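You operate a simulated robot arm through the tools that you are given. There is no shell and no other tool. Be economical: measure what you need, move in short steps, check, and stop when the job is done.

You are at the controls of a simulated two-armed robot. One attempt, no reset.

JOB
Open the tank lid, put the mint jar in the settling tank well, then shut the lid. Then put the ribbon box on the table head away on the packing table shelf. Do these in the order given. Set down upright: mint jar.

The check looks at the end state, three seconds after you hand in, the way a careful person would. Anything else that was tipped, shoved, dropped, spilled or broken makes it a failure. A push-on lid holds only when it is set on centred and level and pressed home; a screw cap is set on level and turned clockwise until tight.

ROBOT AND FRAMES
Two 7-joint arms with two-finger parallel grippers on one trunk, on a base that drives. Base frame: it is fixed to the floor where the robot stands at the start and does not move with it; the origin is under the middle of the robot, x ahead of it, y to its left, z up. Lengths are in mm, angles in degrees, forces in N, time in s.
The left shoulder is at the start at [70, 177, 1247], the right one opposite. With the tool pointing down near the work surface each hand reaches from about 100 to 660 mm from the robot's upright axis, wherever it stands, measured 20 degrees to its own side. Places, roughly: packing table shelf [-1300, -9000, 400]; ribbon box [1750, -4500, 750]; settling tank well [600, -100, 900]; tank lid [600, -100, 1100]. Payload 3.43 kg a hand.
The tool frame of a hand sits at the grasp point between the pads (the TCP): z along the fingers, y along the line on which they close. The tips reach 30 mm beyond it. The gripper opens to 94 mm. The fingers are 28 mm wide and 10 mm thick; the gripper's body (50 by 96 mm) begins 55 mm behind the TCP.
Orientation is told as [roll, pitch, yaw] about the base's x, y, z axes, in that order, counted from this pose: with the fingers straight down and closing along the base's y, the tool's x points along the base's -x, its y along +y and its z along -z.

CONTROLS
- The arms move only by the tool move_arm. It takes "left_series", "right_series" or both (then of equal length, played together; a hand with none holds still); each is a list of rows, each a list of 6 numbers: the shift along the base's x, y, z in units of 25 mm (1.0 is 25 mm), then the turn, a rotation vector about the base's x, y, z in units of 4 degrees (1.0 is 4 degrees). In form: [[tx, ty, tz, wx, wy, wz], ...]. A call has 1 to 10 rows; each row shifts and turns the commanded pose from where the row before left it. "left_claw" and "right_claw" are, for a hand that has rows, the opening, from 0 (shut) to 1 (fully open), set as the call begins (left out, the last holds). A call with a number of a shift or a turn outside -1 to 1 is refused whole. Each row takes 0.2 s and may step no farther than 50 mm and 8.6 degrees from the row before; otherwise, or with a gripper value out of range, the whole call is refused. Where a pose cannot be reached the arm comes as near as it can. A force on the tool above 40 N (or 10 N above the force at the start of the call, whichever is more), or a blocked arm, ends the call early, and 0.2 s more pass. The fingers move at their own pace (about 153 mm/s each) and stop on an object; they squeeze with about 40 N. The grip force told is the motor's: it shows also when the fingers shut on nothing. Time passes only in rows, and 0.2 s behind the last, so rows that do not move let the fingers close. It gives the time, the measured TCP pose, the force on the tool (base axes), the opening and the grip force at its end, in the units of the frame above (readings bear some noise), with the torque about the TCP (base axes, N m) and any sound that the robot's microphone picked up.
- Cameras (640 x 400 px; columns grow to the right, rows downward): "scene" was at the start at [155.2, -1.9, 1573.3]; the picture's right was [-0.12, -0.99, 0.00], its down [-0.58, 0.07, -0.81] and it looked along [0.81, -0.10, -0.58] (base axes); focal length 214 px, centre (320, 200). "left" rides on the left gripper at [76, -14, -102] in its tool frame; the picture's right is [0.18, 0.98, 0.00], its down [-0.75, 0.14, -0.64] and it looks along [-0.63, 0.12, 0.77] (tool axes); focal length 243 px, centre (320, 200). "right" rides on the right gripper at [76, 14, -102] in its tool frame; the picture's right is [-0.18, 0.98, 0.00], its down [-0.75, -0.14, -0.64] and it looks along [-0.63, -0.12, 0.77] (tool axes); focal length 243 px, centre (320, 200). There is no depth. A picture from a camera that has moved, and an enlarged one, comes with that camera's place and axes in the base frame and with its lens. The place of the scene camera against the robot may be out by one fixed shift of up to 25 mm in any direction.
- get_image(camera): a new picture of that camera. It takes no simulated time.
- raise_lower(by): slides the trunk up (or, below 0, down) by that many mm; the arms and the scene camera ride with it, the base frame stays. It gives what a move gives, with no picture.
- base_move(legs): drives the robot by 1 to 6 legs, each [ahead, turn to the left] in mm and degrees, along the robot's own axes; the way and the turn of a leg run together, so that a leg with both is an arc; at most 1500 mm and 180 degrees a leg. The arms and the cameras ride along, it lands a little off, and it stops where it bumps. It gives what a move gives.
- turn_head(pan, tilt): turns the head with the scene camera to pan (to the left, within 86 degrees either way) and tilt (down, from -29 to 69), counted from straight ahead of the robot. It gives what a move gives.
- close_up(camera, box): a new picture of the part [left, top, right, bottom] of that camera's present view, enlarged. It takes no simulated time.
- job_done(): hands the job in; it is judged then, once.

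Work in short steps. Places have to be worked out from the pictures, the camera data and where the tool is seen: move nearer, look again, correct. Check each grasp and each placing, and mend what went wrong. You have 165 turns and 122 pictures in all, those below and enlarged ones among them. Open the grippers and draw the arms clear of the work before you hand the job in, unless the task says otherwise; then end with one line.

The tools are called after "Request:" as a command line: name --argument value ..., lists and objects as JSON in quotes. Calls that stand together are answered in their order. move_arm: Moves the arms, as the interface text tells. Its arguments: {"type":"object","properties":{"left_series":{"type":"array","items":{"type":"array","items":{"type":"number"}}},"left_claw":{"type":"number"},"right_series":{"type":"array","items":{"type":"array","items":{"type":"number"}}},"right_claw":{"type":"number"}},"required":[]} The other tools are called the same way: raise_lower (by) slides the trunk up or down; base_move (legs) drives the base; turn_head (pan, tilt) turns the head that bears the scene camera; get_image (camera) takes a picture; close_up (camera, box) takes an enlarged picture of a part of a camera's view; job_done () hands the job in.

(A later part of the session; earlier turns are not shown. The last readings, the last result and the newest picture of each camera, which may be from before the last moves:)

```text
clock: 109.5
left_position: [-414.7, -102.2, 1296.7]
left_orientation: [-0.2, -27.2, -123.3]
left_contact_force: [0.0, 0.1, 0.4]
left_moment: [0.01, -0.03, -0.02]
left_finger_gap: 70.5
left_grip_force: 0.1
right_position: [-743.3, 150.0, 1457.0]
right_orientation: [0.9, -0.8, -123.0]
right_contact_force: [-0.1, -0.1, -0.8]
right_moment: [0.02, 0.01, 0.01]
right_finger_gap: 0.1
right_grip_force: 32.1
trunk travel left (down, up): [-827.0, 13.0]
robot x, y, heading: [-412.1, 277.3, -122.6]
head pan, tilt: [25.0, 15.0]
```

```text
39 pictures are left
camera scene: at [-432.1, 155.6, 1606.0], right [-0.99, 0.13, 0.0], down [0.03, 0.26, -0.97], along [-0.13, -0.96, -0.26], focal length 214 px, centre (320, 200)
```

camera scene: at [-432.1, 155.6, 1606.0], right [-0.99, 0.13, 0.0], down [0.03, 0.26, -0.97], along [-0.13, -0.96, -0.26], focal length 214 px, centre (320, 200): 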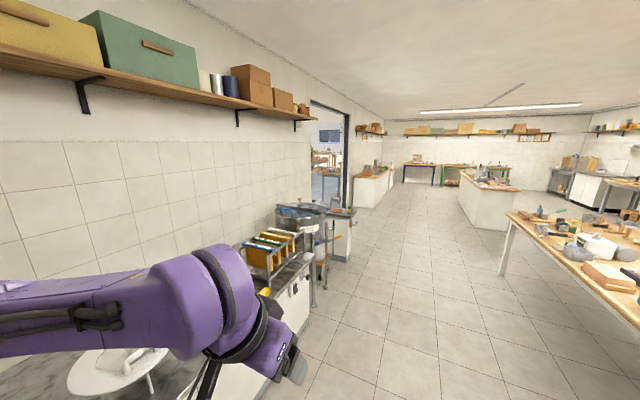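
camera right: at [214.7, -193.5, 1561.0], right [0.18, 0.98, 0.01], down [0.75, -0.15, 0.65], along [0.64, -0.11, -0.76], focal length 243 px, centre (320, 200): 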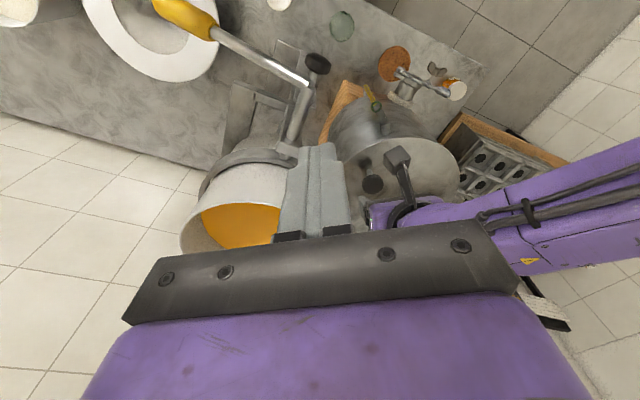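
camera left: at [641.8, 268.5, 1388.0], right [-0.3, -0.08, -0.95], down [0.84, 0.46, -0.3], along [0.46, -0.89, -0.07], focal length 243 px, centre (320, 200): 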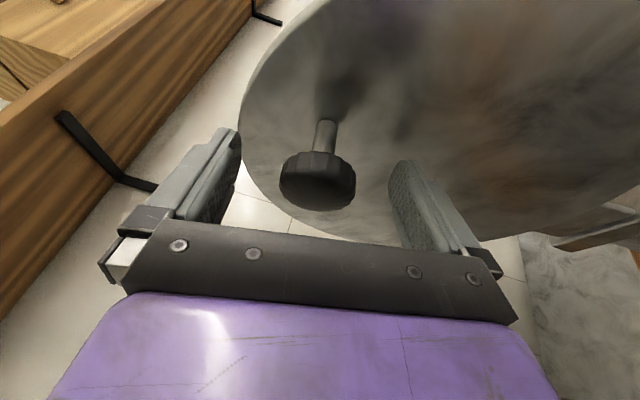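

The doorway opens between our counter's end and the next one, at about 2.6–4.3 m down the aisle. I'll drive 3.4 m down, then turn left to face it.

Request:
base_move --legs '[[1500, 0], [1500, 0], [430, 0], [0, 90]]'

Request:
turn_head --pan 0 --tilt 18

Request:
get_image --camera "scene"

```text
clock: 129.9
left_position: [-1892.5, -2605.8, 1296.9]
left_orientation: [0.0, -27.2, -34.4]
left_contact_force: [0.7, -0.5, 0.1]
left_moment: [0.0, 0.0, -0.01]
left_finger_gap: 70.3
left_grip_force: 0.1
right_position: [-2149.9, -2928.2, 1456.3]
right_orientation: [0.7, -0.7, -34.1]
right_contact_force: [-0.4, -0.3, 0.2]
right_moment: [-0.01, 0.02, 0.0]
right_finger_gap: 0.0
right_grip_force: 33.2
trunk travel left (down, up): [-827.0, 13.0]
robot x, y, heading: [-2275.4, -2591.2, -33.7]
head pan, tilt: [25.0, 15.0]
```

```text
clock: 130.8
left_position: [-1892.4, -2605.2, 1296.9]
left_orientation: [0.0, -27.2, -34.4]
left_contact_force: [-0.3, 0.6, 0.5]
left_moment: [-0.02, -0.02, -0.01]
left_finger_gap: 70.5
left_grip_force: 0.1
right_position: [-2150.5, -2927.4, 1456.6]
right_orientation: [0.8, -0.8, -34.1]
right_contact_force: [0.8, 0.8, 0.1]
right_moment: [0.0, -0.03, 0.0]
right_finger_gap: 0.0
right_grip_force: 33.0
trunk travel left (down, up): [-827.0, 13.0]
robot x, y, heading: [-2277.6, -2598.3, -33.7]
head pan, tilt: [0.0, 18.0]
```

```text
38 pictures are left
camera scene: at [-2138.2, -2664.4, 1601.1], right [-0.56, -0.83, 0.0], down [-0.26, 0.17, -0.95], along [0.79, -0.53, -0.31], focal length 214 px, centre (320, 200)
```

scene: 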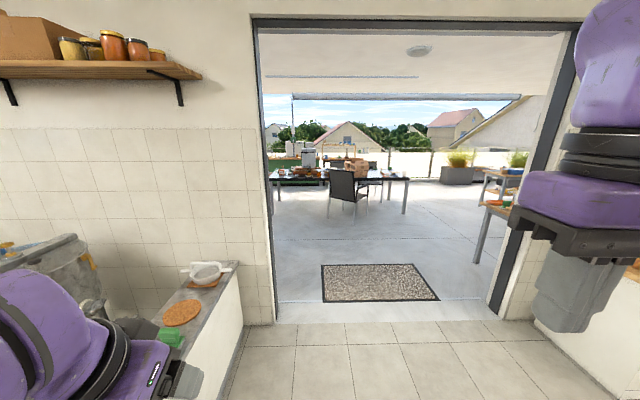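

The doorway leads to a terrace with a dining table; the ribbon box should be at its head, near column 290. Enlarging.

Request:
close_up --camera "scene" --box '[250, 120, 430, 230]'

```text
3.56 times, centred on (340, 175) of scene
camera zoom: at [-2138.2, -2664.4, 1601.1], right [-0.56, -0.83, 0.0], down [-0.26, 0.17, -0.95], along [0.79, -0.53, -0.31], focal length 763 px, centre (249, 289)
```

zoom: 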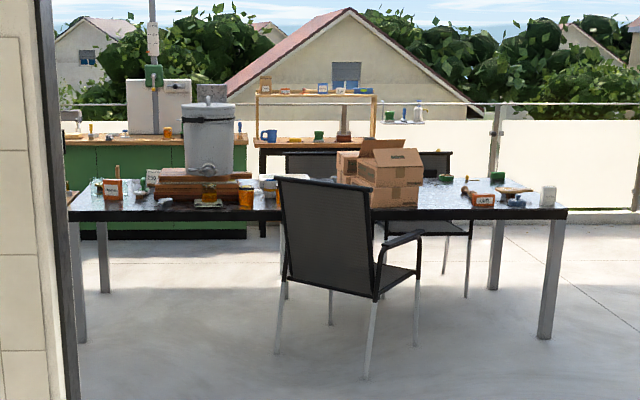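

The orange box at the table's left head fits the given place. The door spans about 2 m and the chair is well right of my line; I'll drive through the middle of the door and then towards the left head of the table.

Request:
base_move --legs '[[0, -7.4], [1500, 0], [516, 0], [0, 38], [1400, 0]]'

Request:
turn_head --pan -25 --tilt 25

Request:
get_image --camera "scene"

```text
clock: 149.8
left_position: [975.9, -3782.5, 1297.0]
left_orientation: [0.0, -27.3, -2.9]
left_contact_force: [0.8, -0.1, 0.5]
left_moment: [0.02, 0.01, -0.02]
left_finger_gap: 70.6
left_grip_force: 0.1
right_position: [926.8, -4190.6, 1457.5]
right_orientation: [0.8, -0.7, -2.5]
right_contact_force: [0.3, 0.0, -0.2]
right_moment: [-0.02, 0.0, -0.02]
right_finger_gap: 0.0
right_grip_force: 32.7
trunk travel left (down, up): [-827.0, 13.0]
robot x, y, heading: [644.9, -3970.4, -2.4]
head pan, tilt: [0.0, 18.0]
```

```text
clock: 150.7
left_position: [976.1, -3782.0, 1296.2]
left_orientation: [0.0, -27.1, -2.9]
left_contact_force: [0.2, -0.1, 1.0]
left_moment: [0.06, -0.03, 0.0]
left_finger_gap: 70.7
left_grip_force: 0.1
right_position: [927.2, -4191.2, 1456.4]
right_orientation: [0.8, -0.8, -2.4]
right_contact_force: [-0.3, -0.1, -0.4]
right_moment: [-0.01, 0.01, 0.01]
right_finger_gap: 0.4
right_grip_force: 32.9
trunk travel left (down, up): [-827.0, 13.0]
robot x, y, heading: [643.3, -3968.6, -2.5]
head pan, tilt: [-25.0, 25.0]
```

```text
36 pictures are left
camera scene: at [794.3, -4007.5, 1589.8], right [-0.46, -0.89, 0.0], down [-0.38, 0.19, -0.91], along [0.81, -0.41, -0.42], focal length 214 px, centre (320, 200)
```

scene: 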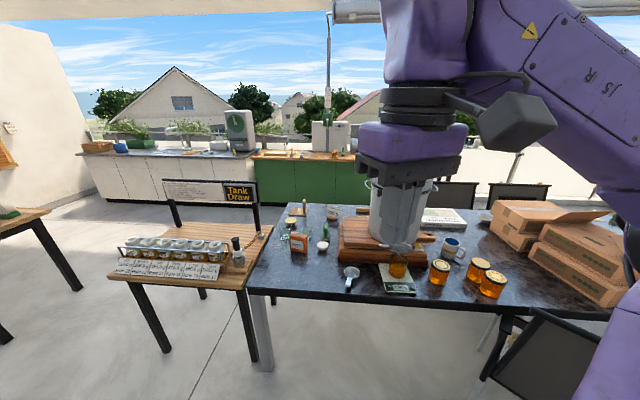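

Request:
close_up --camera "scene" --box '[250, 190, 370, 290]'

```text
4.00 times, centred on (310, 240) of scene
camera zoom: at [794.3, -4007.5, 1589.8], right [-0.46, -0.89, 0.0], down [-0.38, 0.19, -0.91], along [0.81, -0.41, -0.42], focal length 858 px, centre (360, 40)
```

zoom: 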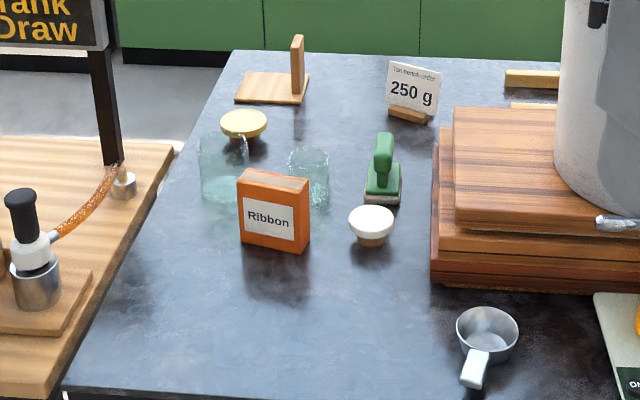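

The ribbon box stands at about [1833, -4403], its thin side facing along heading -45°, with glass beakers behind it. I'll drive to about [1290, -4095] heading -11°, where the right arm can take it across its thickness with a moderate yaw.

Request:
base_move --legs '[[0, -8.5], [650, 0]]'

Request:
turn_head --pan -10 --tilt 48

Request:
get_image --camera "scene"

Request:
get_image --camera "right"

```text
clock: 155.0
left_position: [1642.0, -3957.8, 1296.3]
left_orientation: [-0.1, -27.2, -11.6]
left_contact_force: [-0.5, -0.2, 0.1]
left_moment: [0.03, 0.03, 0.01]
left_finger_gap: 70.6
left_grip_force: 0.1
right_position: [1530.0, -4354.1, 1458.0]
right_orientation: [0.7, -0.8, -11.2]
right_contact_force: [-0.3, 0.7, 0.6]
right_moment: [0.0, -0.03, 0.0]
right_finger_gap: 0.1
right_grip_force: 33.1
trunk travel left (down, up): [-827.0, 13.0]
robot x, y, heading: [1286.8, -4093.7, -11.1]
head pan, tilt: [-25.0, 25.0]
```

```text
clock: 155.9
left_position: [1642.6, -3957.7, 1296.5]
left_orientation: [0.0, -27.3, -11.6]
left_contact_force: [-0.3, 0.8, 0.2]
left_moment: [-0.02, 0.01, 0.0]
left_finger_gap: 70.4
left_grip_force: 0.1
right_position: [1531.7, -4354.1, 1457.2]
right_orientation: [0.8, -0.8, -11.1]
right_contact_force: [0.3, -0.2, -0.3]
right_moment: [-0.02, 0.0, -0.05]
right_finger_gap: 0.0
right_grip_force: 33.5
trunk travel left (down, up): [-827.0, 13.0]
robot x, y, heading: [1284.2, -4097.1, -11.1]
head pan, tilt: [-10.0, 48.0]
```

```text
34 pictures are left
camera scene: at [1426.4, -4124.3, 1555.0], right [-0.36, -0.93, 0.0], down [-0.69, 0.27, -0.67], along [0.63, -0.24, -0.74], focal length 214 px, centre (320, 200)
```

scene: 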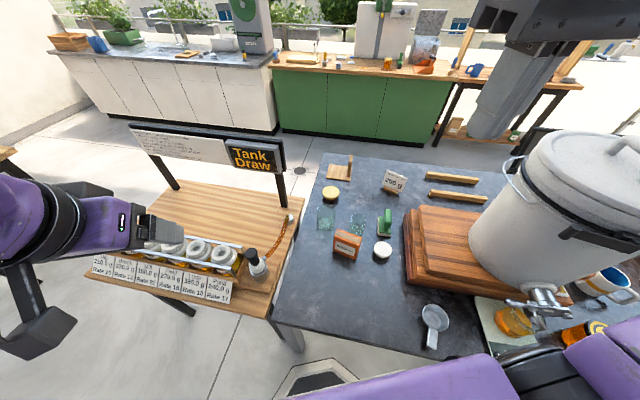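

```text
33 pictures are left
camera right: at [1458.4, -4327.0, 1560.2], right [0.37, 0.93, 0.02], down [0.7, -0.29, 0.65], along [0.61, -0.23, -0.76], focal length 243 px, centre (320, 200)
```

right: 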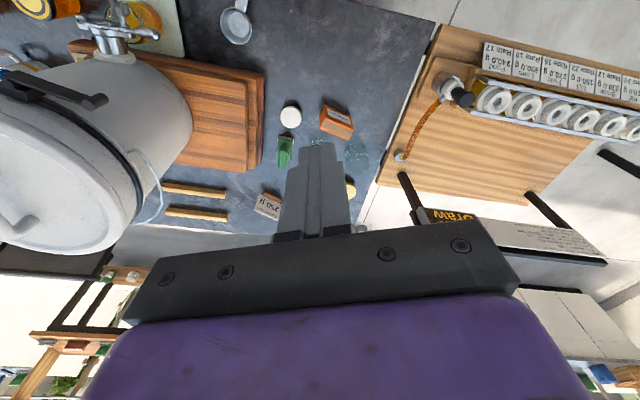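

The right arm suits this; the box reads about [1790, -4390]. I'll bring the right hand over it while yawing 56° so that it closes across the box's thickness.

Request:
move_arm --right_series '[[0.6, -0.08, -0.6, 0, 0, 1], [0.6, -0.08, -0.6, 0, 0, 1], [0.6, -0.08, -0.8, 0, 0, 1], [0.6, -0.08, -1, 0, 0, 1], [0.6, -0.08, -1, 0, 0, 1], [0.6, -0.08, -1, 0, 0, 1], [0.6, -0.08, -1, 0, 0, 1], [0.6, -0.08, -1, 0, 0, 1], [0.6, -0.08, -1, 0, 0, 1], [0.6, -0.08, -1, 0, 0, 1]]' --right_claw 1

Request:
move_arm --right_series '[[0.6, -0.08, -1, 0, 0, 1], [0.6, -0.08, -1, 0, 0, 1], [0.6, -0.08, -1, 0, 0, 1], [0.6, -0.08, -1, 0, 0, 1], [0, 0, -1, 0, 0, 0], [0, 0, -1, 0, 0, 0], [0, 0, -0.8, 0, 0, 0]]'

Request:
get_image --camera "right"

```text
clock: 158.1
left_position: [1644.2, -3957.7, 1297.4]
left_orientation: [0.0, -27.2, -11.6]
left_contact_force: [0.0, -0.1, -0.8]
left_moment: [0.01, -0.02, 0.02]
left_finger_gap: 70.8
left_grip_force: 0.0
right_position: [1683.8, -4375.0, 1230.0]
right_orientation: [0.8, -0.8, 28.9]
right_contact_force: [0.3, 0.3, -0.4]
right_moment: [0.0, 0.01, 0.0]
right_finger_gap: 93.9
right_grip_force: 0.0
trunk travel left (down, up): [-827.0, 13.0]
robot x, y, heading: [1286.2, -4094.6, -11.0]
head pan, tilt: [-10.0, 48.0]
```

```text
clock: 159.7
left_position: [1644.3, -3957.6, 1296.0]
left_orientation: [0.0, -27.1, -11.7]
left_contact_force: [-0.1, -0.4, -0.1]
left_moment: [-0.02, -0.03, -0.03]
left_finger_gap: 70.4
left_grip_force: 0.1
right_position: [1742.2, -4381.9, 1062.4]
right_orientation: [0.9, -0.8, 44.8]
right_contact_force: [0.1, -0.3, 0.4]
right_moment: [-0.03, 0.05, -0.02]
right_finger_gap: 94.2
right_grip_force: 0.0
trunk travel left (down, up): [-827.0, 13.0]
robot x, y, heading: [1282.8, -4093.0, -10.8]
head pan, tilt: [-10.0, 48.0]
```

```text
32 pictures are left
camera right: at [1677.9, -4428.4, 1165.0], right [-0.56, 0.83, 0.02], down [0.63, 0.42, 0.65], along [0.53, 0.38, -0.76], focal length 243 px, centre (320, 200)
```

right: 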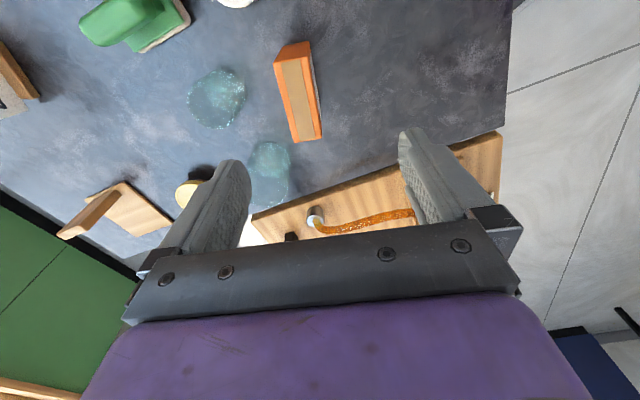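

Seen from above, the box's long axis runs at 45°, so the present yaw is right; its top centre is about [1782, -4384] near z 825, ~37 mm thick. Moving over it and down to z ≈ 920, then checking.

Request:
move_arm --right_series '[[0.8, -0.04, -0.8, -0.1, 0.1, 0], [0.8, -0.04, -0.8, -0.1, 0.1, 0], [0, 0, -1, 0, 0, 0], [0, 0, -1, 0, 0, 0], [0, 0, -1, 0, 0, 0], [0, 0, -1, 0, 0, 0]]'

Request:
get_image --camera "right"

```text
clock: 161.1
left_position: [1642.3, -3958.2, 1296.5]
left_orientation: [0.0, -27.3, -11.7]
left_contact_force: [-0.2, -0.2, -0.1]
left_moment: [-0.02, 0.02, -0.01]
left_finger_gap: 70.5
left_grip_force: 0.1
right_position: [1782.2, -4385.2, 922.8]
right_orientation: [0.7, 0.3, 44.8]
right_contact_force: [0.5, -0.3, 0.0]
right_moment: [-0.01, 0.0, -0.01]
right_finger_gap: 94.0
right_grip_force: 0.1
trunk travel left (down, up): [-827.0, 13.0]
robot x, y, heading: [1280.1, -4094.7, -10.7]
head pan, tilt: [-10.0, 48.0]
```

```text
31 pictures are left
camera right: at [1719.0, -4428.9, 1026.3], right [-0.56, 0.83, 0.01], down [0.64, 0.43, 0.64], along [0.52, 0.37, -0.77], focal length 243 px, centre (320, 200)
```

right: 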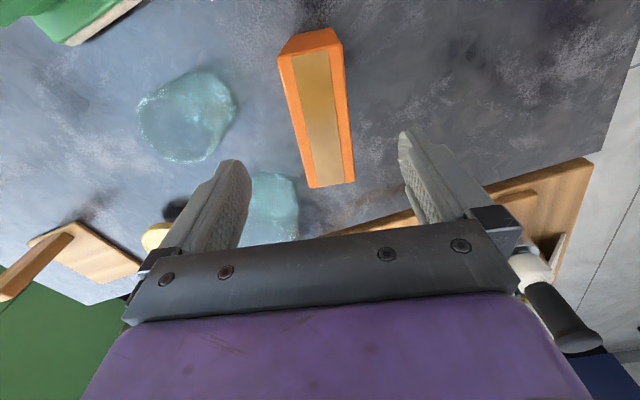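

Still centred. Lowering 60 mm with the fingers straddling the box, then looking again.

Request:
move_arm --right_series '[[-0.04, 0.04, -0.8, 0, 0, -0.2], [0, 0, -0.8, 0, 0, -0.1], [0, 0, -0.8, 0, 0, 0]]'

Request:
get_image --camera "right"

Request:
close_up --camera "scene" --box '[260, 160, 460, 320]'

```text
clock: 161.9
left_position: [1643.5, -3957.6, 1296.7]
left_orientation: [-0.1, -27.2, -11.6]
left_contact_force: [1.6, -0.7, 0.8]
left_moment: [0.03, 0.01, 0.0]
left_finger_gap: 70.3
left_grip_force: 0.1
right_position: [1782.1, -4384.2, 861.3]
right_orientation: [0.8, 0.4, 43.6]
right_contact_force: [0.0, -0.1, 0.3]
right_moment: [0.0, -0.04, 0.01]
right_finger_gap: 94.1
right_grip_force: 0.1
trunk travel left (down, up): [-827.0, 13.0]
robot x, y, heading: [1287.4, -4094.1, -11.2]
head pan, tilt: [-10.0, 48.0]
```

```text
30 pictures are left
camera right: at [1716.9, -4426.7, 966.0], right [-0.54, 0.84, 0.01], down [0.65, 0.41, 0.64], along [0.53, 0.35, -0.77], focal length 243 px, centre (320, 200)
```

right: 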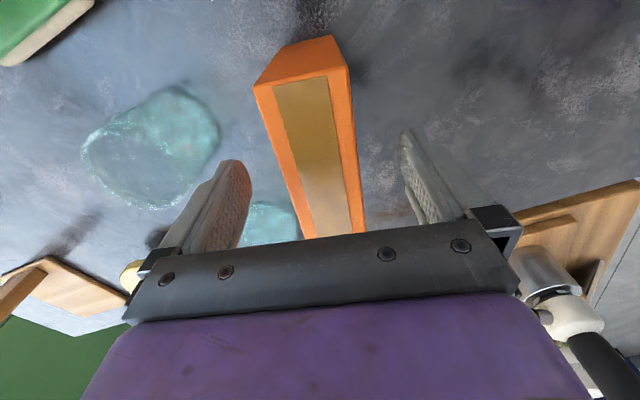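

```text
2.50 times, centred on (360, 240) of scene
camera zoom: at [1426.4, -4124.1, 1555.0], right [-0.36, -0.93, 0.0], down [-0.69, 0.27, -0.67], along [0.62, -0.24, -0.74], focal length 536 px, centre (220, 100)
```

zoom: 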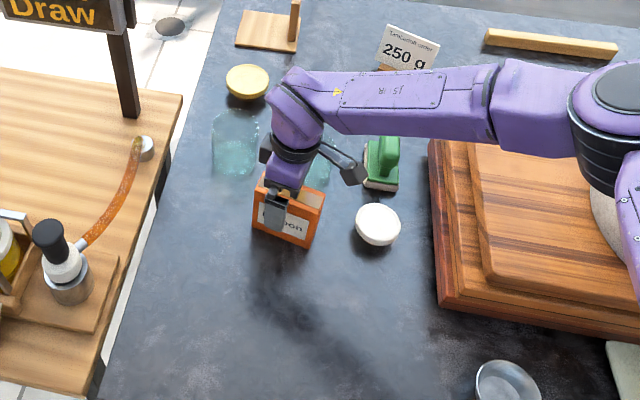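

The top of the box is at z ≈ 835 and well between the pads. Lowering to TCP z ≈ 812 and closing.

Request:
move_arm --right_series '[[0, 0.04, -0.7, 0, 0, 0], [0, 0.04, -0.7, 0, 0, 0], [0, 0, -0.6, 0, 0, 0]]'

Request:
move_arm --right_series '[[0, 0, 0, 0, 0, 0], [0, 0, 0, 0, 0, 0], [0, 0, 0, 0, 0, 0]]' --right_claw 0

Request:
close_up --camera "scene" --box '[260, 160, 460, 320]'

```text
clock: 162.7
left_position: [1642.9, -3958.4, 1296.2]
left_orientation: [0.0, -27.2, -11.7]
left_contact_force: [-0.1, 0.6, -0.2]
left_moment: [-0.01, 0.03, -0.02]
left_finger_gap: 70.4
left_grip_force: 0.1
right_position: [1780.1, -4381.0, 811.0]
right_orientation: [0.8, 0.2, 43.7]
right_contact_force: [-0.3, 0.1, -0.2]
right_moment: [-0.03, 0.02, 0.01]
right_finger_gap: 94.0
right_grip_force: 0.0
trunk travel left (down, up): [-827.0, 13.0]
robot x, y, heading: [1286.3, -4091.8, -10.9]
head pan, tilt: [-10.0, 48.0]
```

```text
clock: 163.5
left_position: [1642.3, -3957.9, 1295.4]
left_orientation: [-0.1, -27.3, -11.6]
left_contact_force: [-0.1, 0.1, -0.3]
left_moment: [0.02, 0.04, 0.0]
left_finger_gap: 70.5
left_grip_force: 0.1
right_position: [1781.7, -4382.1, 812.4]
right_orientation: [0.7, 0.3, 43.5]
right_contact_force: [0.0, 0.5, -0.7]
right_moment: [0.04, -0.07, 0.02]
right_finger_gap: 43.8
right_grip_force: 39.8
trunk travel left (down, up): [-827.0, 13.0]
robot x, y, heading: [1285.4, -4093.6, -10.8]
head pan, tilt: [-10.0, 48.0]
```

```text
2.50 times, centred on (360, 240) of scene
camera zoom: at [1426.2, -4124.1, 1554.9], right [-0.36, -0.93, 0.0], down [-0.69, 0.27, -0.67], along [0.62, -0.24, -0.74], focal length 536 px, centre (220, 100)
```

zoom: 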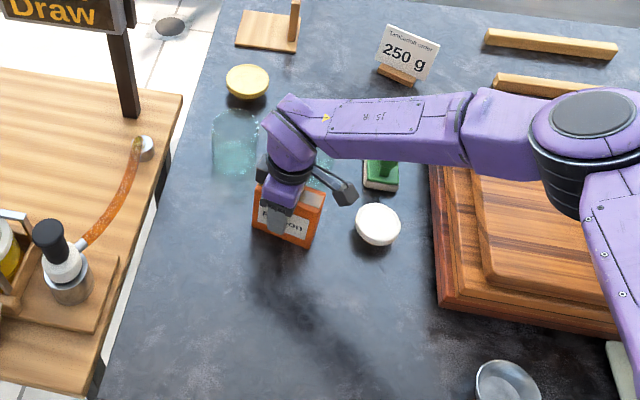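

The box is held (44 mm). Lifting straight up, then drawing it back towards the robot.

Request:
move_arm --right_series '[[0, 0, 0.5, 0, 0, 0], [0, 0, 1, 0, 0, 0], [0, 0, 1, 0, 0, 0], [0, 0, 1, 0, 0, 0], [0, 0, 1, 0, 0, 0], [0, 0, 1, 0, 0, 0], [0, 0, 1, 0, 0, 0], [-0.3, 0, 1, 0, 0, 0], [-0.5, 0, 1, 0, 0, 0], [-0.6, 0, 1, 0, 0, 0]]'

Request:
move_arm --right_series '[[-0.6, 0.08, 1, 0, 0, -1], [-0.6, 0.08, 1, 0, 0, -1], [-0.6, 0.08, 1, 0, 0, -1], [-0.6, 0.08, 1, 0, 0, -1], [-0.6, 0.08, 0.5, 0, 0, -1], [-0.6, 0.08, 0, 0, 0, -1], [-0.6, 0.08, 0, 0, 0, -1], [-0.6, 0.08, 0, 0, 0, -1]]'

Request:
get_image --camera "right"

```text
clock: 165.7
left_position: [1642.1, -3958.0, 1297.0]
left_orientation: [0.1, -27.4, -11.6]
left_contact_force: [-0.1, -0.2, -0.2]
left_moment: [0.01, 0.0, 0.01]
left_finger_gap: 70.5
left_grip_force: 0.0
right_position: [1743.4, -4381.3, 1050.9]
right_orientation: [0.8, 0.3, 43.6]
right_contact_force: [0.8, 0.0, -1.3]
right_moment: [-0.03, -0.04, 0.02]
right_finger_gap: 44.0
right_grip_force: 40.3
trunk travel left (down, up): [-827.0, 13.0]
robot x, y, heading: [1286.6, -4098.2, -11.0]
head pan, tilt: [-10.0, 48.0]
```

```text
clock: 167.5
left_position: [1642.5, -3955.7, 1297.3]
left_orientation: [-0.1, -27.3, -11.5]
left_contact_force: [-0.5, 0.0, -0.3]
left_moment: [-0.03, -0.03, 0.03]
left_finger_gap: 70.3
left_grip_force: 0.1
right_position: [1624.4, -4365.0, 1162.0]
right_orientation: [0.8, 0.5, 11.4]
right_contact_force: [-1.3, 0.3, -1.5]
right_moment: [0.05, -0.01, -0.03]
right_finger_gap: 43.8
right_grip_force: 40.5
trunk travel left (down, up): [-827.0, 13.0]
robot x, y, heading: [1284.1, -4098.3, -11.2]
head pan, tilt: [-10.0, 48.0]
```

```text
27 pictures are left
camera right: at [1548.0, -4367.9, 1267.0], right [-0.01, 1.0, 0.01], down [0.77, 0.0, 0.64], along [0.64, 0.02, -0.77], focal length 243 px, centre (320, 200)
```

right: 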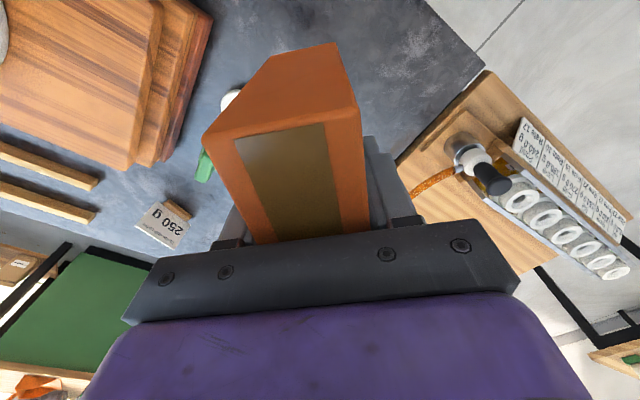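

Box firmly held. Backing away from the table 900 mm and turning to look along the terrace towards the packing table.

Request:
base_move --legs '[[-900, 0], [0, -112]]'

Request:
turn_head --pan 5 --tilt 15

Request:
get_image --camera "scene"

```text
clock: 176.9
left_position: [394.9, -4308.4, 1296.9]
left_orientation: [-0.1, -27.1, -124.1]
left_contact_force: [0.7, 0.2, 0.2]
left_moment: [-0.02, 0.01, 0.01]
left_finger_gap: 70.4
left_grip_force: 0.0
right_position: [26.5, -4136.4, 1161.8]
right_orientation: [0.8, 0.4, -101.0]
right_contact_force: [0.2, -0.4, -1.6]
right_moment: [-0.02, 0.02, 0.03]
right_finger_gap: 43.9
right_grip_force: 40.2
trunk travel left (down, up): [-827.0, 13.0]
robot x, y, heading: [405.8, -3924.9, -123.8]
head pan, tilt: [-10.0, 48.0]
```

```text
clock: 177.9
left_position: [394.5, -4309.5, 1296.0]
left_orientation: [-0.2, -27.2, -124.2]
left_contact_force: [0.3, 1.0, 0.4]
left_moment: [0.01, 0.01, -0.03]
left_finger_gap: 70.8
left_grip_force: 0.0
right_position: [24.7, -4135.6, 1163.4]
right_orientation: [0.9, 0.3, -100.9]
right_contact_force: [0.5, -0.6, -0.7]
right_moment: [-0.01, 0.01, -0.02]
right_finger_gap: 43.9
right_grip_force: 40.2
trunk travel left (down, up): [-827.0, 13.0]
robot x, y, heading: [406.5, -3923.6, -123.4]
head pan, tilt: [5.0, 15.0]
```

```text
26 pictures are left
camera scene: at [350.8, -4041.2, 1605.9], right [-0.88, 0.48, 0.0], down [0.12, 0.23, -0.97], along [-0.46, -0.85, -0.26], focal length 214 px, centre (320, 200)
```

scene: 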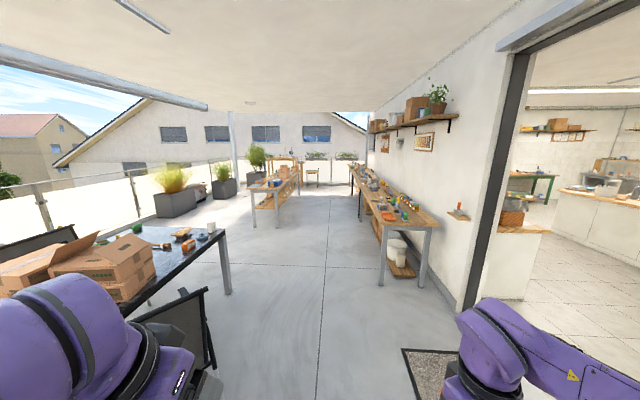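

The packing table should lie near column 283, row 195. Enlarging that region.

Request:
close_up --camera "scene" --box '[210, 130, 390, 250]'

```text
3.33 times, centred on (300, 190) of scene
camera zoom: at [350.8, -4041.2, 1605.9], right [-0.88, 0.48, 0.0], down [0.12, 0.23, -0.97], along [-0.46, -0.85, -0.26], focal length 715 px, centre (387, 233)
```

zoom: 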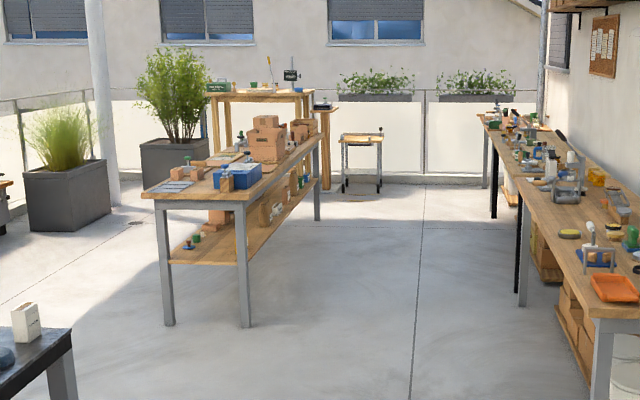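

The packing table runs along the terrace (about 7.0–9.5 m along, edge at offset 3.63 m) with a lower shelf holding some boxes. I'll drive down the aisle and turn to face its long side.

Request:
base_move --legs '[[0, 2.6], [1500, 0], [1500, 0], [1500, 0], [330, 0], [0, 88]]'

Request:
turn_head --pan 0 --tilt 35

Request:
get_image --camera "scene"

```text
clock: 205.3
left_position: [-1657.3, -8093.5, 1296.4]
left_orientation: [0.0, -27.2, -31.8]
left_contact_force: [-0.2, 0.5, -0.1]
left_moment: [-0.01, 0.0, 0.03]
left_finger_gap: 70.6
left_grip_force: 0.0
right_position: [-1813.9, -8471.0, 1161.6]
right_orientation: [0.9, 0.4, -8.6]
right_contact_force: [-0.2, -0.7, -0.8]
right_moment: [-0.04, 0.02, -0.01]
right_finger_gap: 44.0
right_grip_force: 39.7
trunk travel left (down, up): [-827.0, 13.0]
robot x, y, heading: [-2039.0, -8097.3, -31.3]
head pan, tilt: [5.0, 15.0]
```

```text
clock: 206.2
left_position: [-1655.7, -8093.4, 1296.7]
left_orientation: [0.0, -27.3, -31.9]
left_contact_force: [-0.7, -0.3, 0.5]
left_moment: [0.03, 0.0, -0.01]
left_finger_gap: 70.3
left_grip_force: 0.0
right_position: [-1813.9, -8470.0, 1162.5]
right_orientation: [0.9, 0.3, -8.5]
right_contact_force: [0.2, -0.5, -1.6]
right_moment: [0.0, 0.0, -0.01]
right_finger_gap: 43.8
right_grip_force: 39.7
trunk travel left (down, up): [-827.0, 13.0]
robot x, y, heading: [-2038.4, -8098.6, -31.2]
head pan, tilt: [0.0, 35.0]
```

```text
24 pictures are left
camera scene: at [-1903.4, -8162.5, 1574.0], right [-0.52, -0.86, 0.0], down [-0.49, 0.3, -0.82], along [0.7, -0.42, -0.57], focal length 214 px, centre (320, 200)
```

scene: 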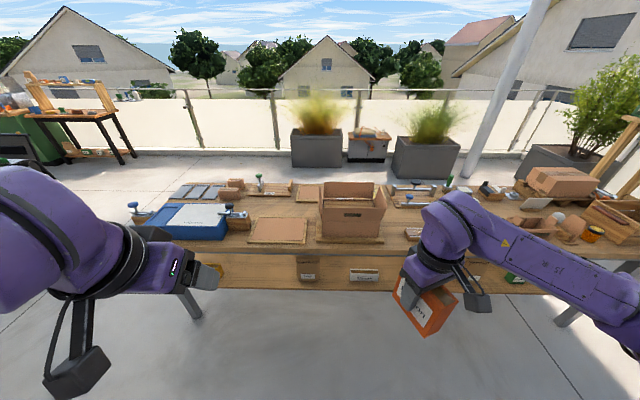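

From here I see the shelf's front edge below the tabletop. I'll lower the trunk so the camera can see into the shelf.

Request:
raise_lower --by -600

Request:
turn_head --pan -5 --tilt 25

Request:
get_image --camera "scene"

```text
refused: -600 is not a number from -400 to 400
```

```text
clock: 206.9
left_position: [-1655.8, -8093.7, 1296.3]
left_orientation: [0.0, -27.1, -31.8]
left_contact_force: [0.2, -0.1, 0.4]
left_moment: [0.0, -0.02, 0.02]
left_finger_gap: 70.4
left_grip_force: 0.0
right_position: [-1815.1, -8471.3, 1162.2]
right_orientation: [0.8, 0.4, -8.5]
right_contact_force: [-0.1, -0.5, -1.3]
right_moment: [0.01, -0.03, 0.02]
right_finger_gap: 44.0
right_grip_force: 40.0
trunk travel left (down, up): [-827.0, 13.0]
robot x, y, heading: [-2042.0, -8100.5, -31.2]
head pan, tilt: [-5.0, 25.0]
```

```text
23 pictures are left
camera scene: at [-1904.5, -8171.4, 1589.7], right [-0.59, -0.81, 0.0], down [-0.34, 0.25, -0.91], along [0.73, -0.53, -0.42], focal length 214 px, centre (320, 200)
```

scene: 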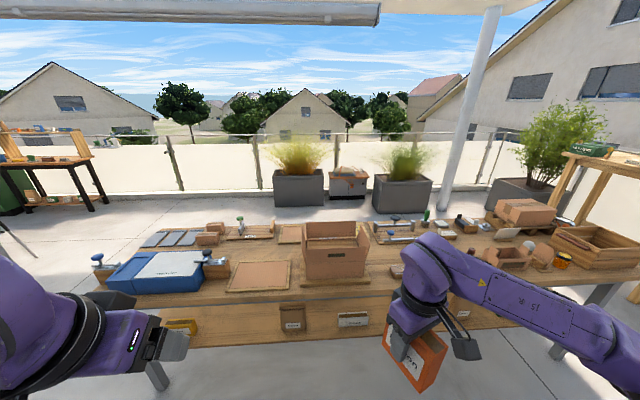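

The slide takes at most 400 mm per call; lowering in two steps.

Request:
raise_lower --by -400

Request:
raise_lower --by -200

Request:
get_image --camera "scene"

```text
clock: 210.7
left_position: [-1656.5, -8094.6, 897.8]
left_orientation: [0.0, -27.2, -31.8]
left_contact_force: [-0.7, 0.1, -0.1]
left_moment: [0.02, -0.02, 0.01]
left_finger_gap: 70.5
left_grip_force: 0.0
right_position: [-1814.4, -8470.6, 761.5]
right_orientation: [0.8, 0.4, -8.6]
right_contact_force: [-0.5, -0.3, -2.2]
right_moment: [-0.01, -0.03, 0.0]
right_finger_gap: 43.9
right_grip_force: 39.8
trunk travel left (down, up): [-427.0, 413.0]
robot x, y, heading: [-2041.3, -8098.5, -31.4]
head pan, tilt: [-5.0, 25.0]
```

```text
clock: 212.9
left_position: [-1656.9, -8094.0, 696.7]
left_orientation: [-0.1, -27.2, -31.8]
left_contact_force: [0.4, 0.3, 0.0]
left_moment: [0.02, 0.02, 0.01]
left_finger_gap: 70.5
left_grip_force: 0.1
right_position: [-1813.6, -8470.2, 562.3]
right_orientation: [0.8, 0.3, -8.6]
right_contact_force: [0.7, -0.6, -1.0]
right_moment: [-0.03, -0.04, 0.03]
right_finger_gap: 44.0
right_grip_force: 39.6
trunk travel left (down, up): [-227.0, 613.0]
robot x, y, heading: [-2041.3, -8102.9, -31.1]
head pan, tilt: [-5.0, 25.0]
```

```text
22 pictures are left
camera scene: at [-1904.6, -8171.3, 989.8], right [-0.59, -0.81, 0.0], down [-0.34, 0.25, -0.91], along [0.73, -0.53, -0.42], focal length 214 px, centre (320, 200)
```

scene: 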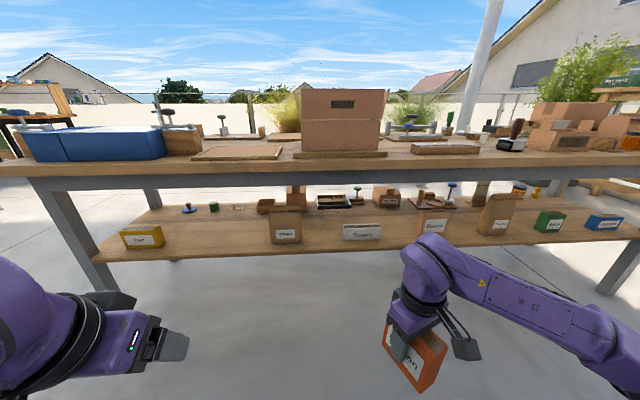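

Now the shelf is plain: surface near z 400, tabletop underside near z 677, front edge at about 3.59 m offset, and a wide free gap between the yellow box and the next one (centre about 7.5 m along). I'll reposition so that this gap is before the right arm.

Request:
base_move --legs '[[0, 56], [640, 0], [0, -58]]'

Request:
turn_head --pan -10 --tilt 38

Request:
get_image --camera "scene"

```text
clock: 219.4
left_position: [-1262.1, -7508.8, 698.1]
left_orientation: [-0.3, -27.6, 24.0]
left_contact_force: [0.6, -0.8, 0.1]
left_moment: [0.0, 0.06, 0.04]
left_finger_gap: 70.8
left_grip_force: 0.1
right_position: [-1045.5, -7849.9, 549.1]
right_orientation: [1.2, 2.6, 48.3]
right_contact_force: [1.0, -0.8, -2.6]
right_moment: [0.07, 0.14, -0.02]
right_finger_gap: 43.8
right_grip_force: 40.0
trunk travel left (down, up): [-227.0, 613.0]
robot x, y, heading: [-1467.1, -7827.4, 21.9]
head pan, tilt: [-5.0, 25.0]
stopped in leg 3: the robot was blocked; the commanded pose is now the measured one
```

```text
clock: 220.2
left_position: [-1260.2, -7507.7, 697.5]
left_orientation: [-0.5, -27.5, 24.1]
left_contact_force: [-1.0, 0.9, -0.4]
left_moment: [-0.03, -0.12, -0.06]
left_finger_gap: 70.9
left_grip_force: 0.0
right_position: [-1043.3, -7849.9, 551.8]
right_orientation: [1.1, 2.4, 48.2]
right_contact_force: [-1.3, 0.9, 0.6]
right_moment: [-0.12, -0.23, -0.02]
right_finger_gap: 43.8
right_grip_force: 40.3
trunk travel left (down, up): [-227.0, 613.0]
robot x, y, heading: [-1467.4, -7827.1, 22.1]
head pan, tilt: [-10.0, 38.0]
```

```text
21 pictures are left
camera scene: at [-1325.8, -7778.8, 969.8], right [0.21, -0.98, 0.0], down [-0.59, -0.13, -0.79], along [0.78, 0.17, -0.61], focal length 214 px, centre (320, 200)
```

scene: 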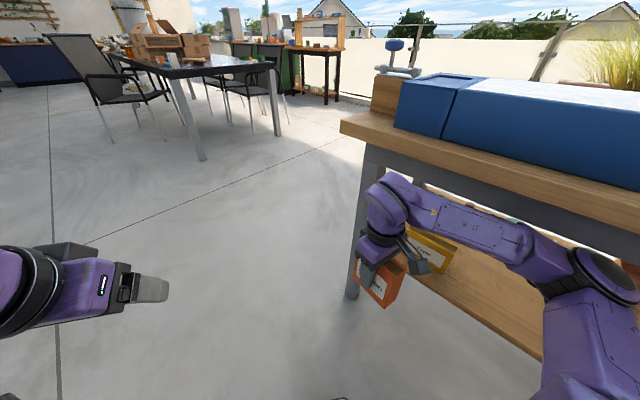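

The right arm touched the table edge while turning. I'll back out exactly along the way I came, then shift along the table at a safe distance before driving straight in.

Request:
base_move --legs '[[-640, 0]]'

Request:
get_image --camera "scene"

```text
clock: 220.9
left_position: [-1257.3, -7508.9, 697.8]
left_orientation: [0.0, -27.2, 23.9]
left_contact_force: [-0.1, 0.4, 0.3]
left_moment: [0.0, -0.05, -0.04]
left_finger_gap: 70.4
left_grip_force: 0.0
right_position: [-1039.2, -7850.7, 551.6]
right_orientation: [1.5, 2.3, 47.9]
right_contact_force: [0.4, 0.1, -2.2]
right_moment: [0.03, -0.03, -0.03]
right_finger_gap: 43.6
right_grip_force: 39.9
trunk travel left (down, up): [-227.0, 613.0]
robot x, y, heading: [-1470.0, -7824.6, 22.3]
head pan, tilt: [-10.0, 38.0]
stopped in leg 1: the robot was blocked; the commanded pose is now the measured one
```

```text
20 pictures are left
camera scene: at [-1320.4, -7781.2, 971.1], right [0.21, -0.98, 0.0], down [-0.6, -0.13, -0.79], along [0.77, 0.17, -0.62], focal length 214 px, centre (320, 200)
```

scene: 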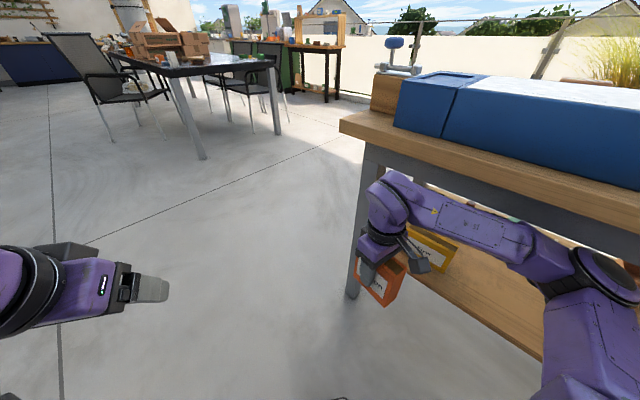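

Reverse is jammed while the arm presses; I'll first turn back left a few degrees to free it, then back out.

Request:
base_move --legs '[[0, 5]]'

Request:
get_image --camera "right"

```text
clock: 221.8
left_position: [-1285.9, -7490.6, 697.3]
left_orientation: [-0.1, -27.2, 29.0]
left_contact_force: [-0.3, -0.3, 0.7]
left_moment: [-0.01, 0.0, -0.01]
left_finger_gap: 70.2
left_grip_force: 0.0
right_position: [-1039.8, -7812.5, 551.0]
right_orientation: [1.5, 2.3, 52.9]
right_contact_force: [0.2, 0.6, -1.0]
right_moment: [0.0, -0.01, 0.03]
right_finger_gap: 43.9
right_grip_force: 40.6
trunk travel left (down, up): [-227.0, 613.0]
robot x, y, heading: [-1468.8, -7824.8, 27.6]
head pan, tilt: [-10.0, 38.0]
```

```text
19 pictures are left
camera right: at [-1092.0, -7863.4, 657.7], right [-0.67, 0.74, 0.02], down [0.59, 0.53, 0.61], along [0.44, 0.42, -0.79], focal length 243 px, centre (320, 200)
```

right: 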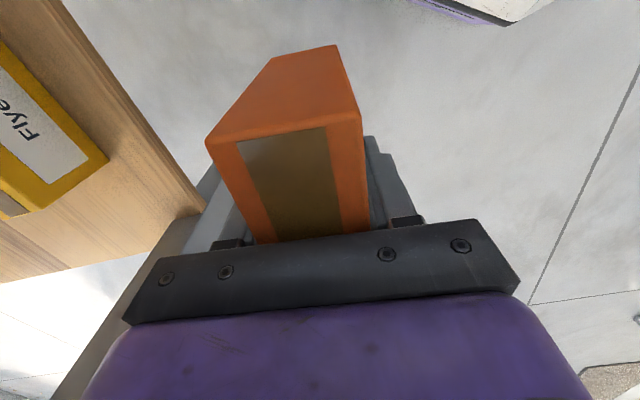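

Freed. Backing out now.

Request:
base_move --legs '[[-300, 0]]'

```text
clock: 223.8
left_position: [-1553.3, -7629.7, 697.3]
left_orientation: [-0.1, -27.2, 29.0]
left_contact_force: [0.0, 0.0, -0.9]
left_moment: [0.0, 0.01, -0.01]
left_finger_gap: 70.6
left_grip_force: 0.1
right_position: [-1306.6, -7949.7, 549.7]
right_orientation: [1.4, 2.2, 52.9]
right_contact_force: [-0.6, 0.3, -2.0]
right_moment: [0.02, 0.02, 0.02]
right_finger_gap: 43.6
right_grip_force: 39.6
trunk travel left (down, up): [-227.0, 613.0]
robot x, y, heading: [-1735.5, -7966.7, 27.4]
head pan, tilt: [-10.0, 38.0]
```

Clear. I'll turn parallel to the table at this safer distance, shift back along it and then face it.

Request:
base_move --legs '[[0, 29.6], [290, 0], [0, -90]]'

Request:
turn_head --pan -8 --tilt 30

Request:
get_image --camera "scene"

```text
clock: 231.1
left_position: [-1198.5, -7711.2, 696.1]
left_orientation: [-0.1, -27.2, -30.8]
left_contact_force: [0.6, -0.3, 0.6]
left_moment: [0.02, -0.03, 0.01]
left_finger_gap: 70.6
left_grip_force: 0.0
right_position: [-1351.5, -8085.8, 550.1]
right_orientation: [1.4, 2.3, -6.8]
right_contact_force: [0.0, -0.3, -1.5]
right_moment: [0.01, -0.03, 0.0]
right_finger_gap: 43.8
right_grip_force: 40.3
trunk travel left (down, up): [-227.0, 613.0]
robot x, y, heading: [-1580.6, -7722.0, -32.5]
head pan, tilt: [-10.0, 38.0]
```

```text
clock: 231.8
left_position: [-1199.0, -7711.1, 697.5]
left_orientation: [0.0, -27.2, -31.0]
left_contact_force: [0.3, 0.9, -0.1]
left_moment: [0.04, 0.0, 0.04]
left_finger_gap: 70.3
left_grip_force: 0.0
right_position: [-1350.6, -8085.7, 550.1]
right_orientation: [1.4, 2.2, -6.9]
right_contact_force: [-1.2, 1.0, -1.0]
right_moment: [0.03, -0.01, 0.01]
right_finger_gap: 43.6
right_grip_force: 39.6
trunk travel left (down, up): [-227.0, 613.0]
robot x, y, heading: [-1577.8, -7719.1, -32.5]
head pan, tilt: [-8.0, 30.0]
```

```text
18 pictures are left
camera scene: at [-1450.9, -7799.1, 981.7], right [-0.65, -0.76, 0.0], down [-0.38, 0.33, -0.87], along [0.66, -0.56, -0.5], focal length 214 px, centre (320, 200)
```

scene: 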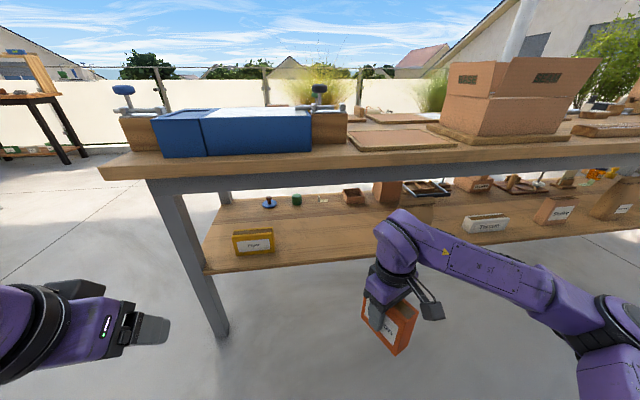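

The robot faces the gap squarely; the shelf edge is about 690 mm ahead and the gap's centre about 130 mm to the right. I'll square the hand's yaw, then tip the fingers forward to horizontal so the box can slide in under the tabletop.

Request:
move_arm --right_series '[[0.17, 0.26, 0, 0, 0, -0.92], [0.17, 0.26, 0, 0, 0, -0.92], [0.17, 0.26, 0, 0, 0, -0.92], [0.17, 0.26, 0, 0, 0, -0.92], [0.17, 0.26, 0, 0, 0, -0.92], [0.17, 0.26, 0, 0, 0, -0.92], [0.17, 0.26, 0, 0, 0, -0.9]]'

Request:
move_arm --right_series '[[0, 0, 0, -0.537, -0.843, 0], [0, 0, 0, -0.537, -0.843, 0], [0, 0, 0, -0.537, -0.843, 0], [0, 0, 0, -0.537, -0.843, 0], [0, 0, 0, -0.537, -0.843, 0], [0, 0, 0, -0.537, -0.843, 0], [0, 0, 0, -0.537, -0.843, 0], [0, 0, 0, -0.537, -0.843, 0], [0, 0, 0, -0.537, -0.843, 0], [0, 0, 0, -0.537, -0.843, 0]]'

Request:
move_arm --right_series '[[0, 0, 0, -0.537, -0.843, 0], [0, 0, 0, -0.537, -0.843, 0], [0, 0, 0, -0.537, -0.843, 0], [0, 0, 0, -0.537, -0.843, 0], [0, 0, 0, -0.537, -0.843, 0], [0, 0, 0, -0.537, -0.843, 0], [0, 0, 0, -0.537, -0.843, 0], [0, 0, 0, -0.537, -0.843, 0], [0, 0, 0, -0.537, -0.843, 0], [0, 0, 0, -0.537, -0.843, 0]]'

Request:
get_image --camera "scene"

```text
clock: 233.4
left_position: [-1198.5, -7711.6, 696.8]
left_orientation: [-0.1, -27.2, -31.0]
left_contact_force: [-1.1, 0.5, -0.2]
left_moment: [0.03, 0.03, -0.02]
left_finger_gap: 70.4
left_grip_force: 0.1
right_position: [-1305.1, -8090.5, 536.9]
right_orientation: [1.6, 2.3, -32.4]
right_contact_force: [0.5, -0.4, -2.5]
right_moment: [-0.07, -0.06, 0.01]
right_finger_gap: 44.0
right_grip_force: 40.5
right hand out of reach, approached as far as the arm can: row 5, 6, 7
trunk travel left (down, up): [-227.0, 613.0]
robot x, y, heading: [-1582.9, -7722.6, -32.3]
head pan, tilt: [-8.0, 30.0]
```

```text
clock: 235.6
left_position: [-1197.1, -7711.7, 696.4]
left_orientation: [-0.1, -27.2, -30.9]
left_contact_force: [-0.2, -0.5, 0.6]
left_moment: [0.01, -0.04, 0.02]
left_finger_gap: 70.5
left_grip_force: 0.0
right_position: [-1304.8, -8089.9, 536.4]
right_orientation: [-0.1, -33.7, -29.7]
right_contact_force: [-0.9, -0.8, -1.3]
right_moment: [-0.01, 0.03, 0.02]
right_finger_gap: 43.7
right_grip_force: 40.1
right hand out of reach, approached as far as the arm can: row 10
trunk travel left (down, up): [-227.0, 613.0]
robot x, y, heading: [-1580.4, -7720.5, -32.7]
head pan, tilt: [-8.0, 30.0]
```

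```text
clock: 237.8
left_position: [-1198.9, -7710.5, 697.1]
left_orientation: [-0.1, -27.2, -30.9]
left_contact_force: [0.3, -0.2, -0.4]
left_moment: [0.02, 0.0, 0.01]
left_finger_gap: 70.6
left_grip_force: 0.0
right_position: [-1246.8, -8064.0, 549.4]
right_orientation: [-17.8, -72.9, -12.4]
right_contact_force: [0.9, 1.4, -1.1]
right_moment: [0.01, 0.03, 0.02]
right_finger_gap: 44.0
right_grip_force: 40.2
right hand out of reach, approached as far as the arm can: row 1, 2, 3, 4, 5, 6, 7, 8, 9, 10
trunk travel left (down, up): [-227.0, 613.0]
robot x, y, heading: [-1581.8, -7721.1, -32.5]
head pan, tilt: [-8.0, 30.0]
```

```text
17 pictures are left
camera scene: at [-1450.8, -7799.0, 981.8], right [-0.65, -0.76, 0.0], down [-0.38, 0.32, -0.87], along [0.66, -0.56, -0.5], focal length 214 px, centre (320, 200)
```

scene: 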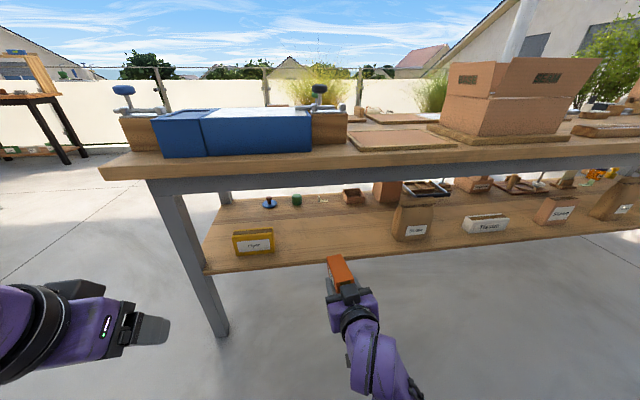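

The box now points forward but the hand was short of room near the body; I'll extend it forward 100 mm and complete the pitch.

Request:
move_arm --right_series '[[0.84, -0.54, 0, -0.537, -0.843, 0], [0.84, -0.54, 0, -0.537, -0.843, 0], [0.84, -0.54, 0, -0.27, -0.42, 0], [0.84, -0.54, 0, 0, 0, 0], [0, 0, 0, 0, 0, 0]]'

Request:
get_image --camera "right"

```text
clock: 239.0
left_position: [-1196.6, -7711.7, 697.1]
left_orientation: [-0.2, -27.2, -30.9]
left_contact_force: [0.7, 0.0, 0.5]
left_moment: [-0.01, 0.0, -0.01]
left_finger_gap: 70.5
left_grip_force: 0.0
right_position: [-1179.5, -8050.6, 561.6]
right_orientation: [-52.4, -78.0, 21.3]
right_contact_force: [-0.1, -0.3, -1.7]
right_moment: [0.0, 0.0, 0.01]
right_finger_gap: 43.7
right_grip_force: 40.7
right hand out of reach, approached as far as the arm can: row 1, 2, 3, 4
trunk travel left (down, up): [-227.0, 613.0]
robot x, y, heading: [-1578.6, -7720.1, -32.5]
head pan, tilt: [-8.0, 30.0]
```

```text
16 pictures are left
camera right: at [-1273.7, -7991.0, 498.8], right [0.53, 0.85, 0.02], down [-0.47, 0.27, 0.84], along [0.71, -0.45, 0.54], focal length 243 px, centre (320, 200)
```

right: 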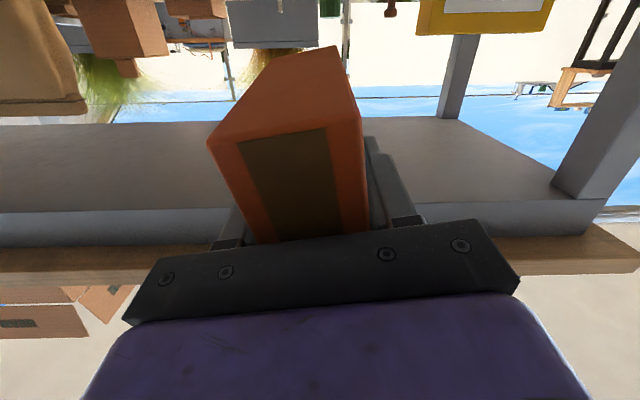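

The box now points into the shelf nearly level (about 7° down), still 100 mm short of the edge. The arm prefers to be further out, so I'll extend the command forward and see that it converges.

Request:
move_arm --right_series '[[0.84, -0.54, 0, 0, 0, 0], [0.84, -0.54, 0, 0, 0, 0], [0, 0, 0, 0, 0, 0]]'

```text
clock: 240.0
left_position: [-1197.8, -7711.6, 696.7]
left_orientation: [0.0, -27.2, -31.0]
left_contact_force: [-0.3, 0.1, 0.2]
left_moment: [0.02, 0.01, 0.02]
left_finger_gap: 70.5
left_grip_force: 0.1
right_position: [-1156.0, -8054.3, 568.2]
right_orientation: [-57.9, -75.9, 26.0]
right_contact_force: [-0.2, 0.5, -0.5]
right_moment: [0.02, 0.04, -0.02]
right_finger_gap: 44.0
right_grip_force: 39.6
right hand out of reach, approached as far as the arm can: row 1, 2
trunk travel left (down, up): [-227.0, 613.0]
robot x, y, heading: [-1576.3, -7720.8, -32.4]
head pan, tilt: [-8.0, 30.0]
stopped in row 3 (right hand): the arm was blocked; the commanded pose is now the measured one
```

The last push rolled the hand about 12°. I'll go back to the prior position and level it; then I'll use the trunk and the base for the rest of the motion.

Request:
move_arm --right_series '[[-0.35, 0.0, -0.1, 0.843, -0.537, 0], [-0.35, 0.0, -0.1, 0.843, -0.537, 0], [-0.35, 0.0, -0.1, 0.843, -0.537, 0]]'

Request:
get_image --camera "right"

```text
clock: 240.7
left_position: [-1197.2, -7710.4, 696.1]
left_orientation: [0.0, -27.2, -30.9]
left_contact_force: [0.8, 0.1, 0.3]
left_moment: [0.0, 0.0, 0.0]
left_finger_gap: 70.8
left_grip_force: 0.1
right_position: [-1190.8, -8050.5, 544.7]
right_orientation: [-61.9, -76.0, 30.3]
right_contact_force: [-0.8, -0.4, -1.7]
right_moment: [-0.01, 0.0, 0.02]
right_finger_gap: 43.9
right_grip_force: 40.1
right hand out of reach, approached as far as the arm can: row 1, 2, 3
trunk travel left (down, up): [-227.0, 613.0]
robot x, y, heading: [-1581.0, -7721.1, -32.3]
head pan, tilt: [-8.0, 30.0]
stopped in row 3 (right hand): the arm was blocked; the commanded pose is now the measured one
```

```text
15 pictures are left
camera right: at [-1285.2, -7995.1, 480.1], right [0.53, 0.85, -0.03], down [-0.45, 0.31, 0.83], along [0.72, -0.43, 0.55], focal length 243 px, centre (320, 200)
```

right: 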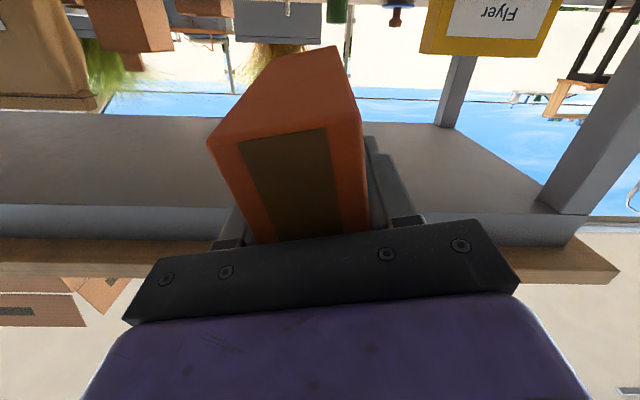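

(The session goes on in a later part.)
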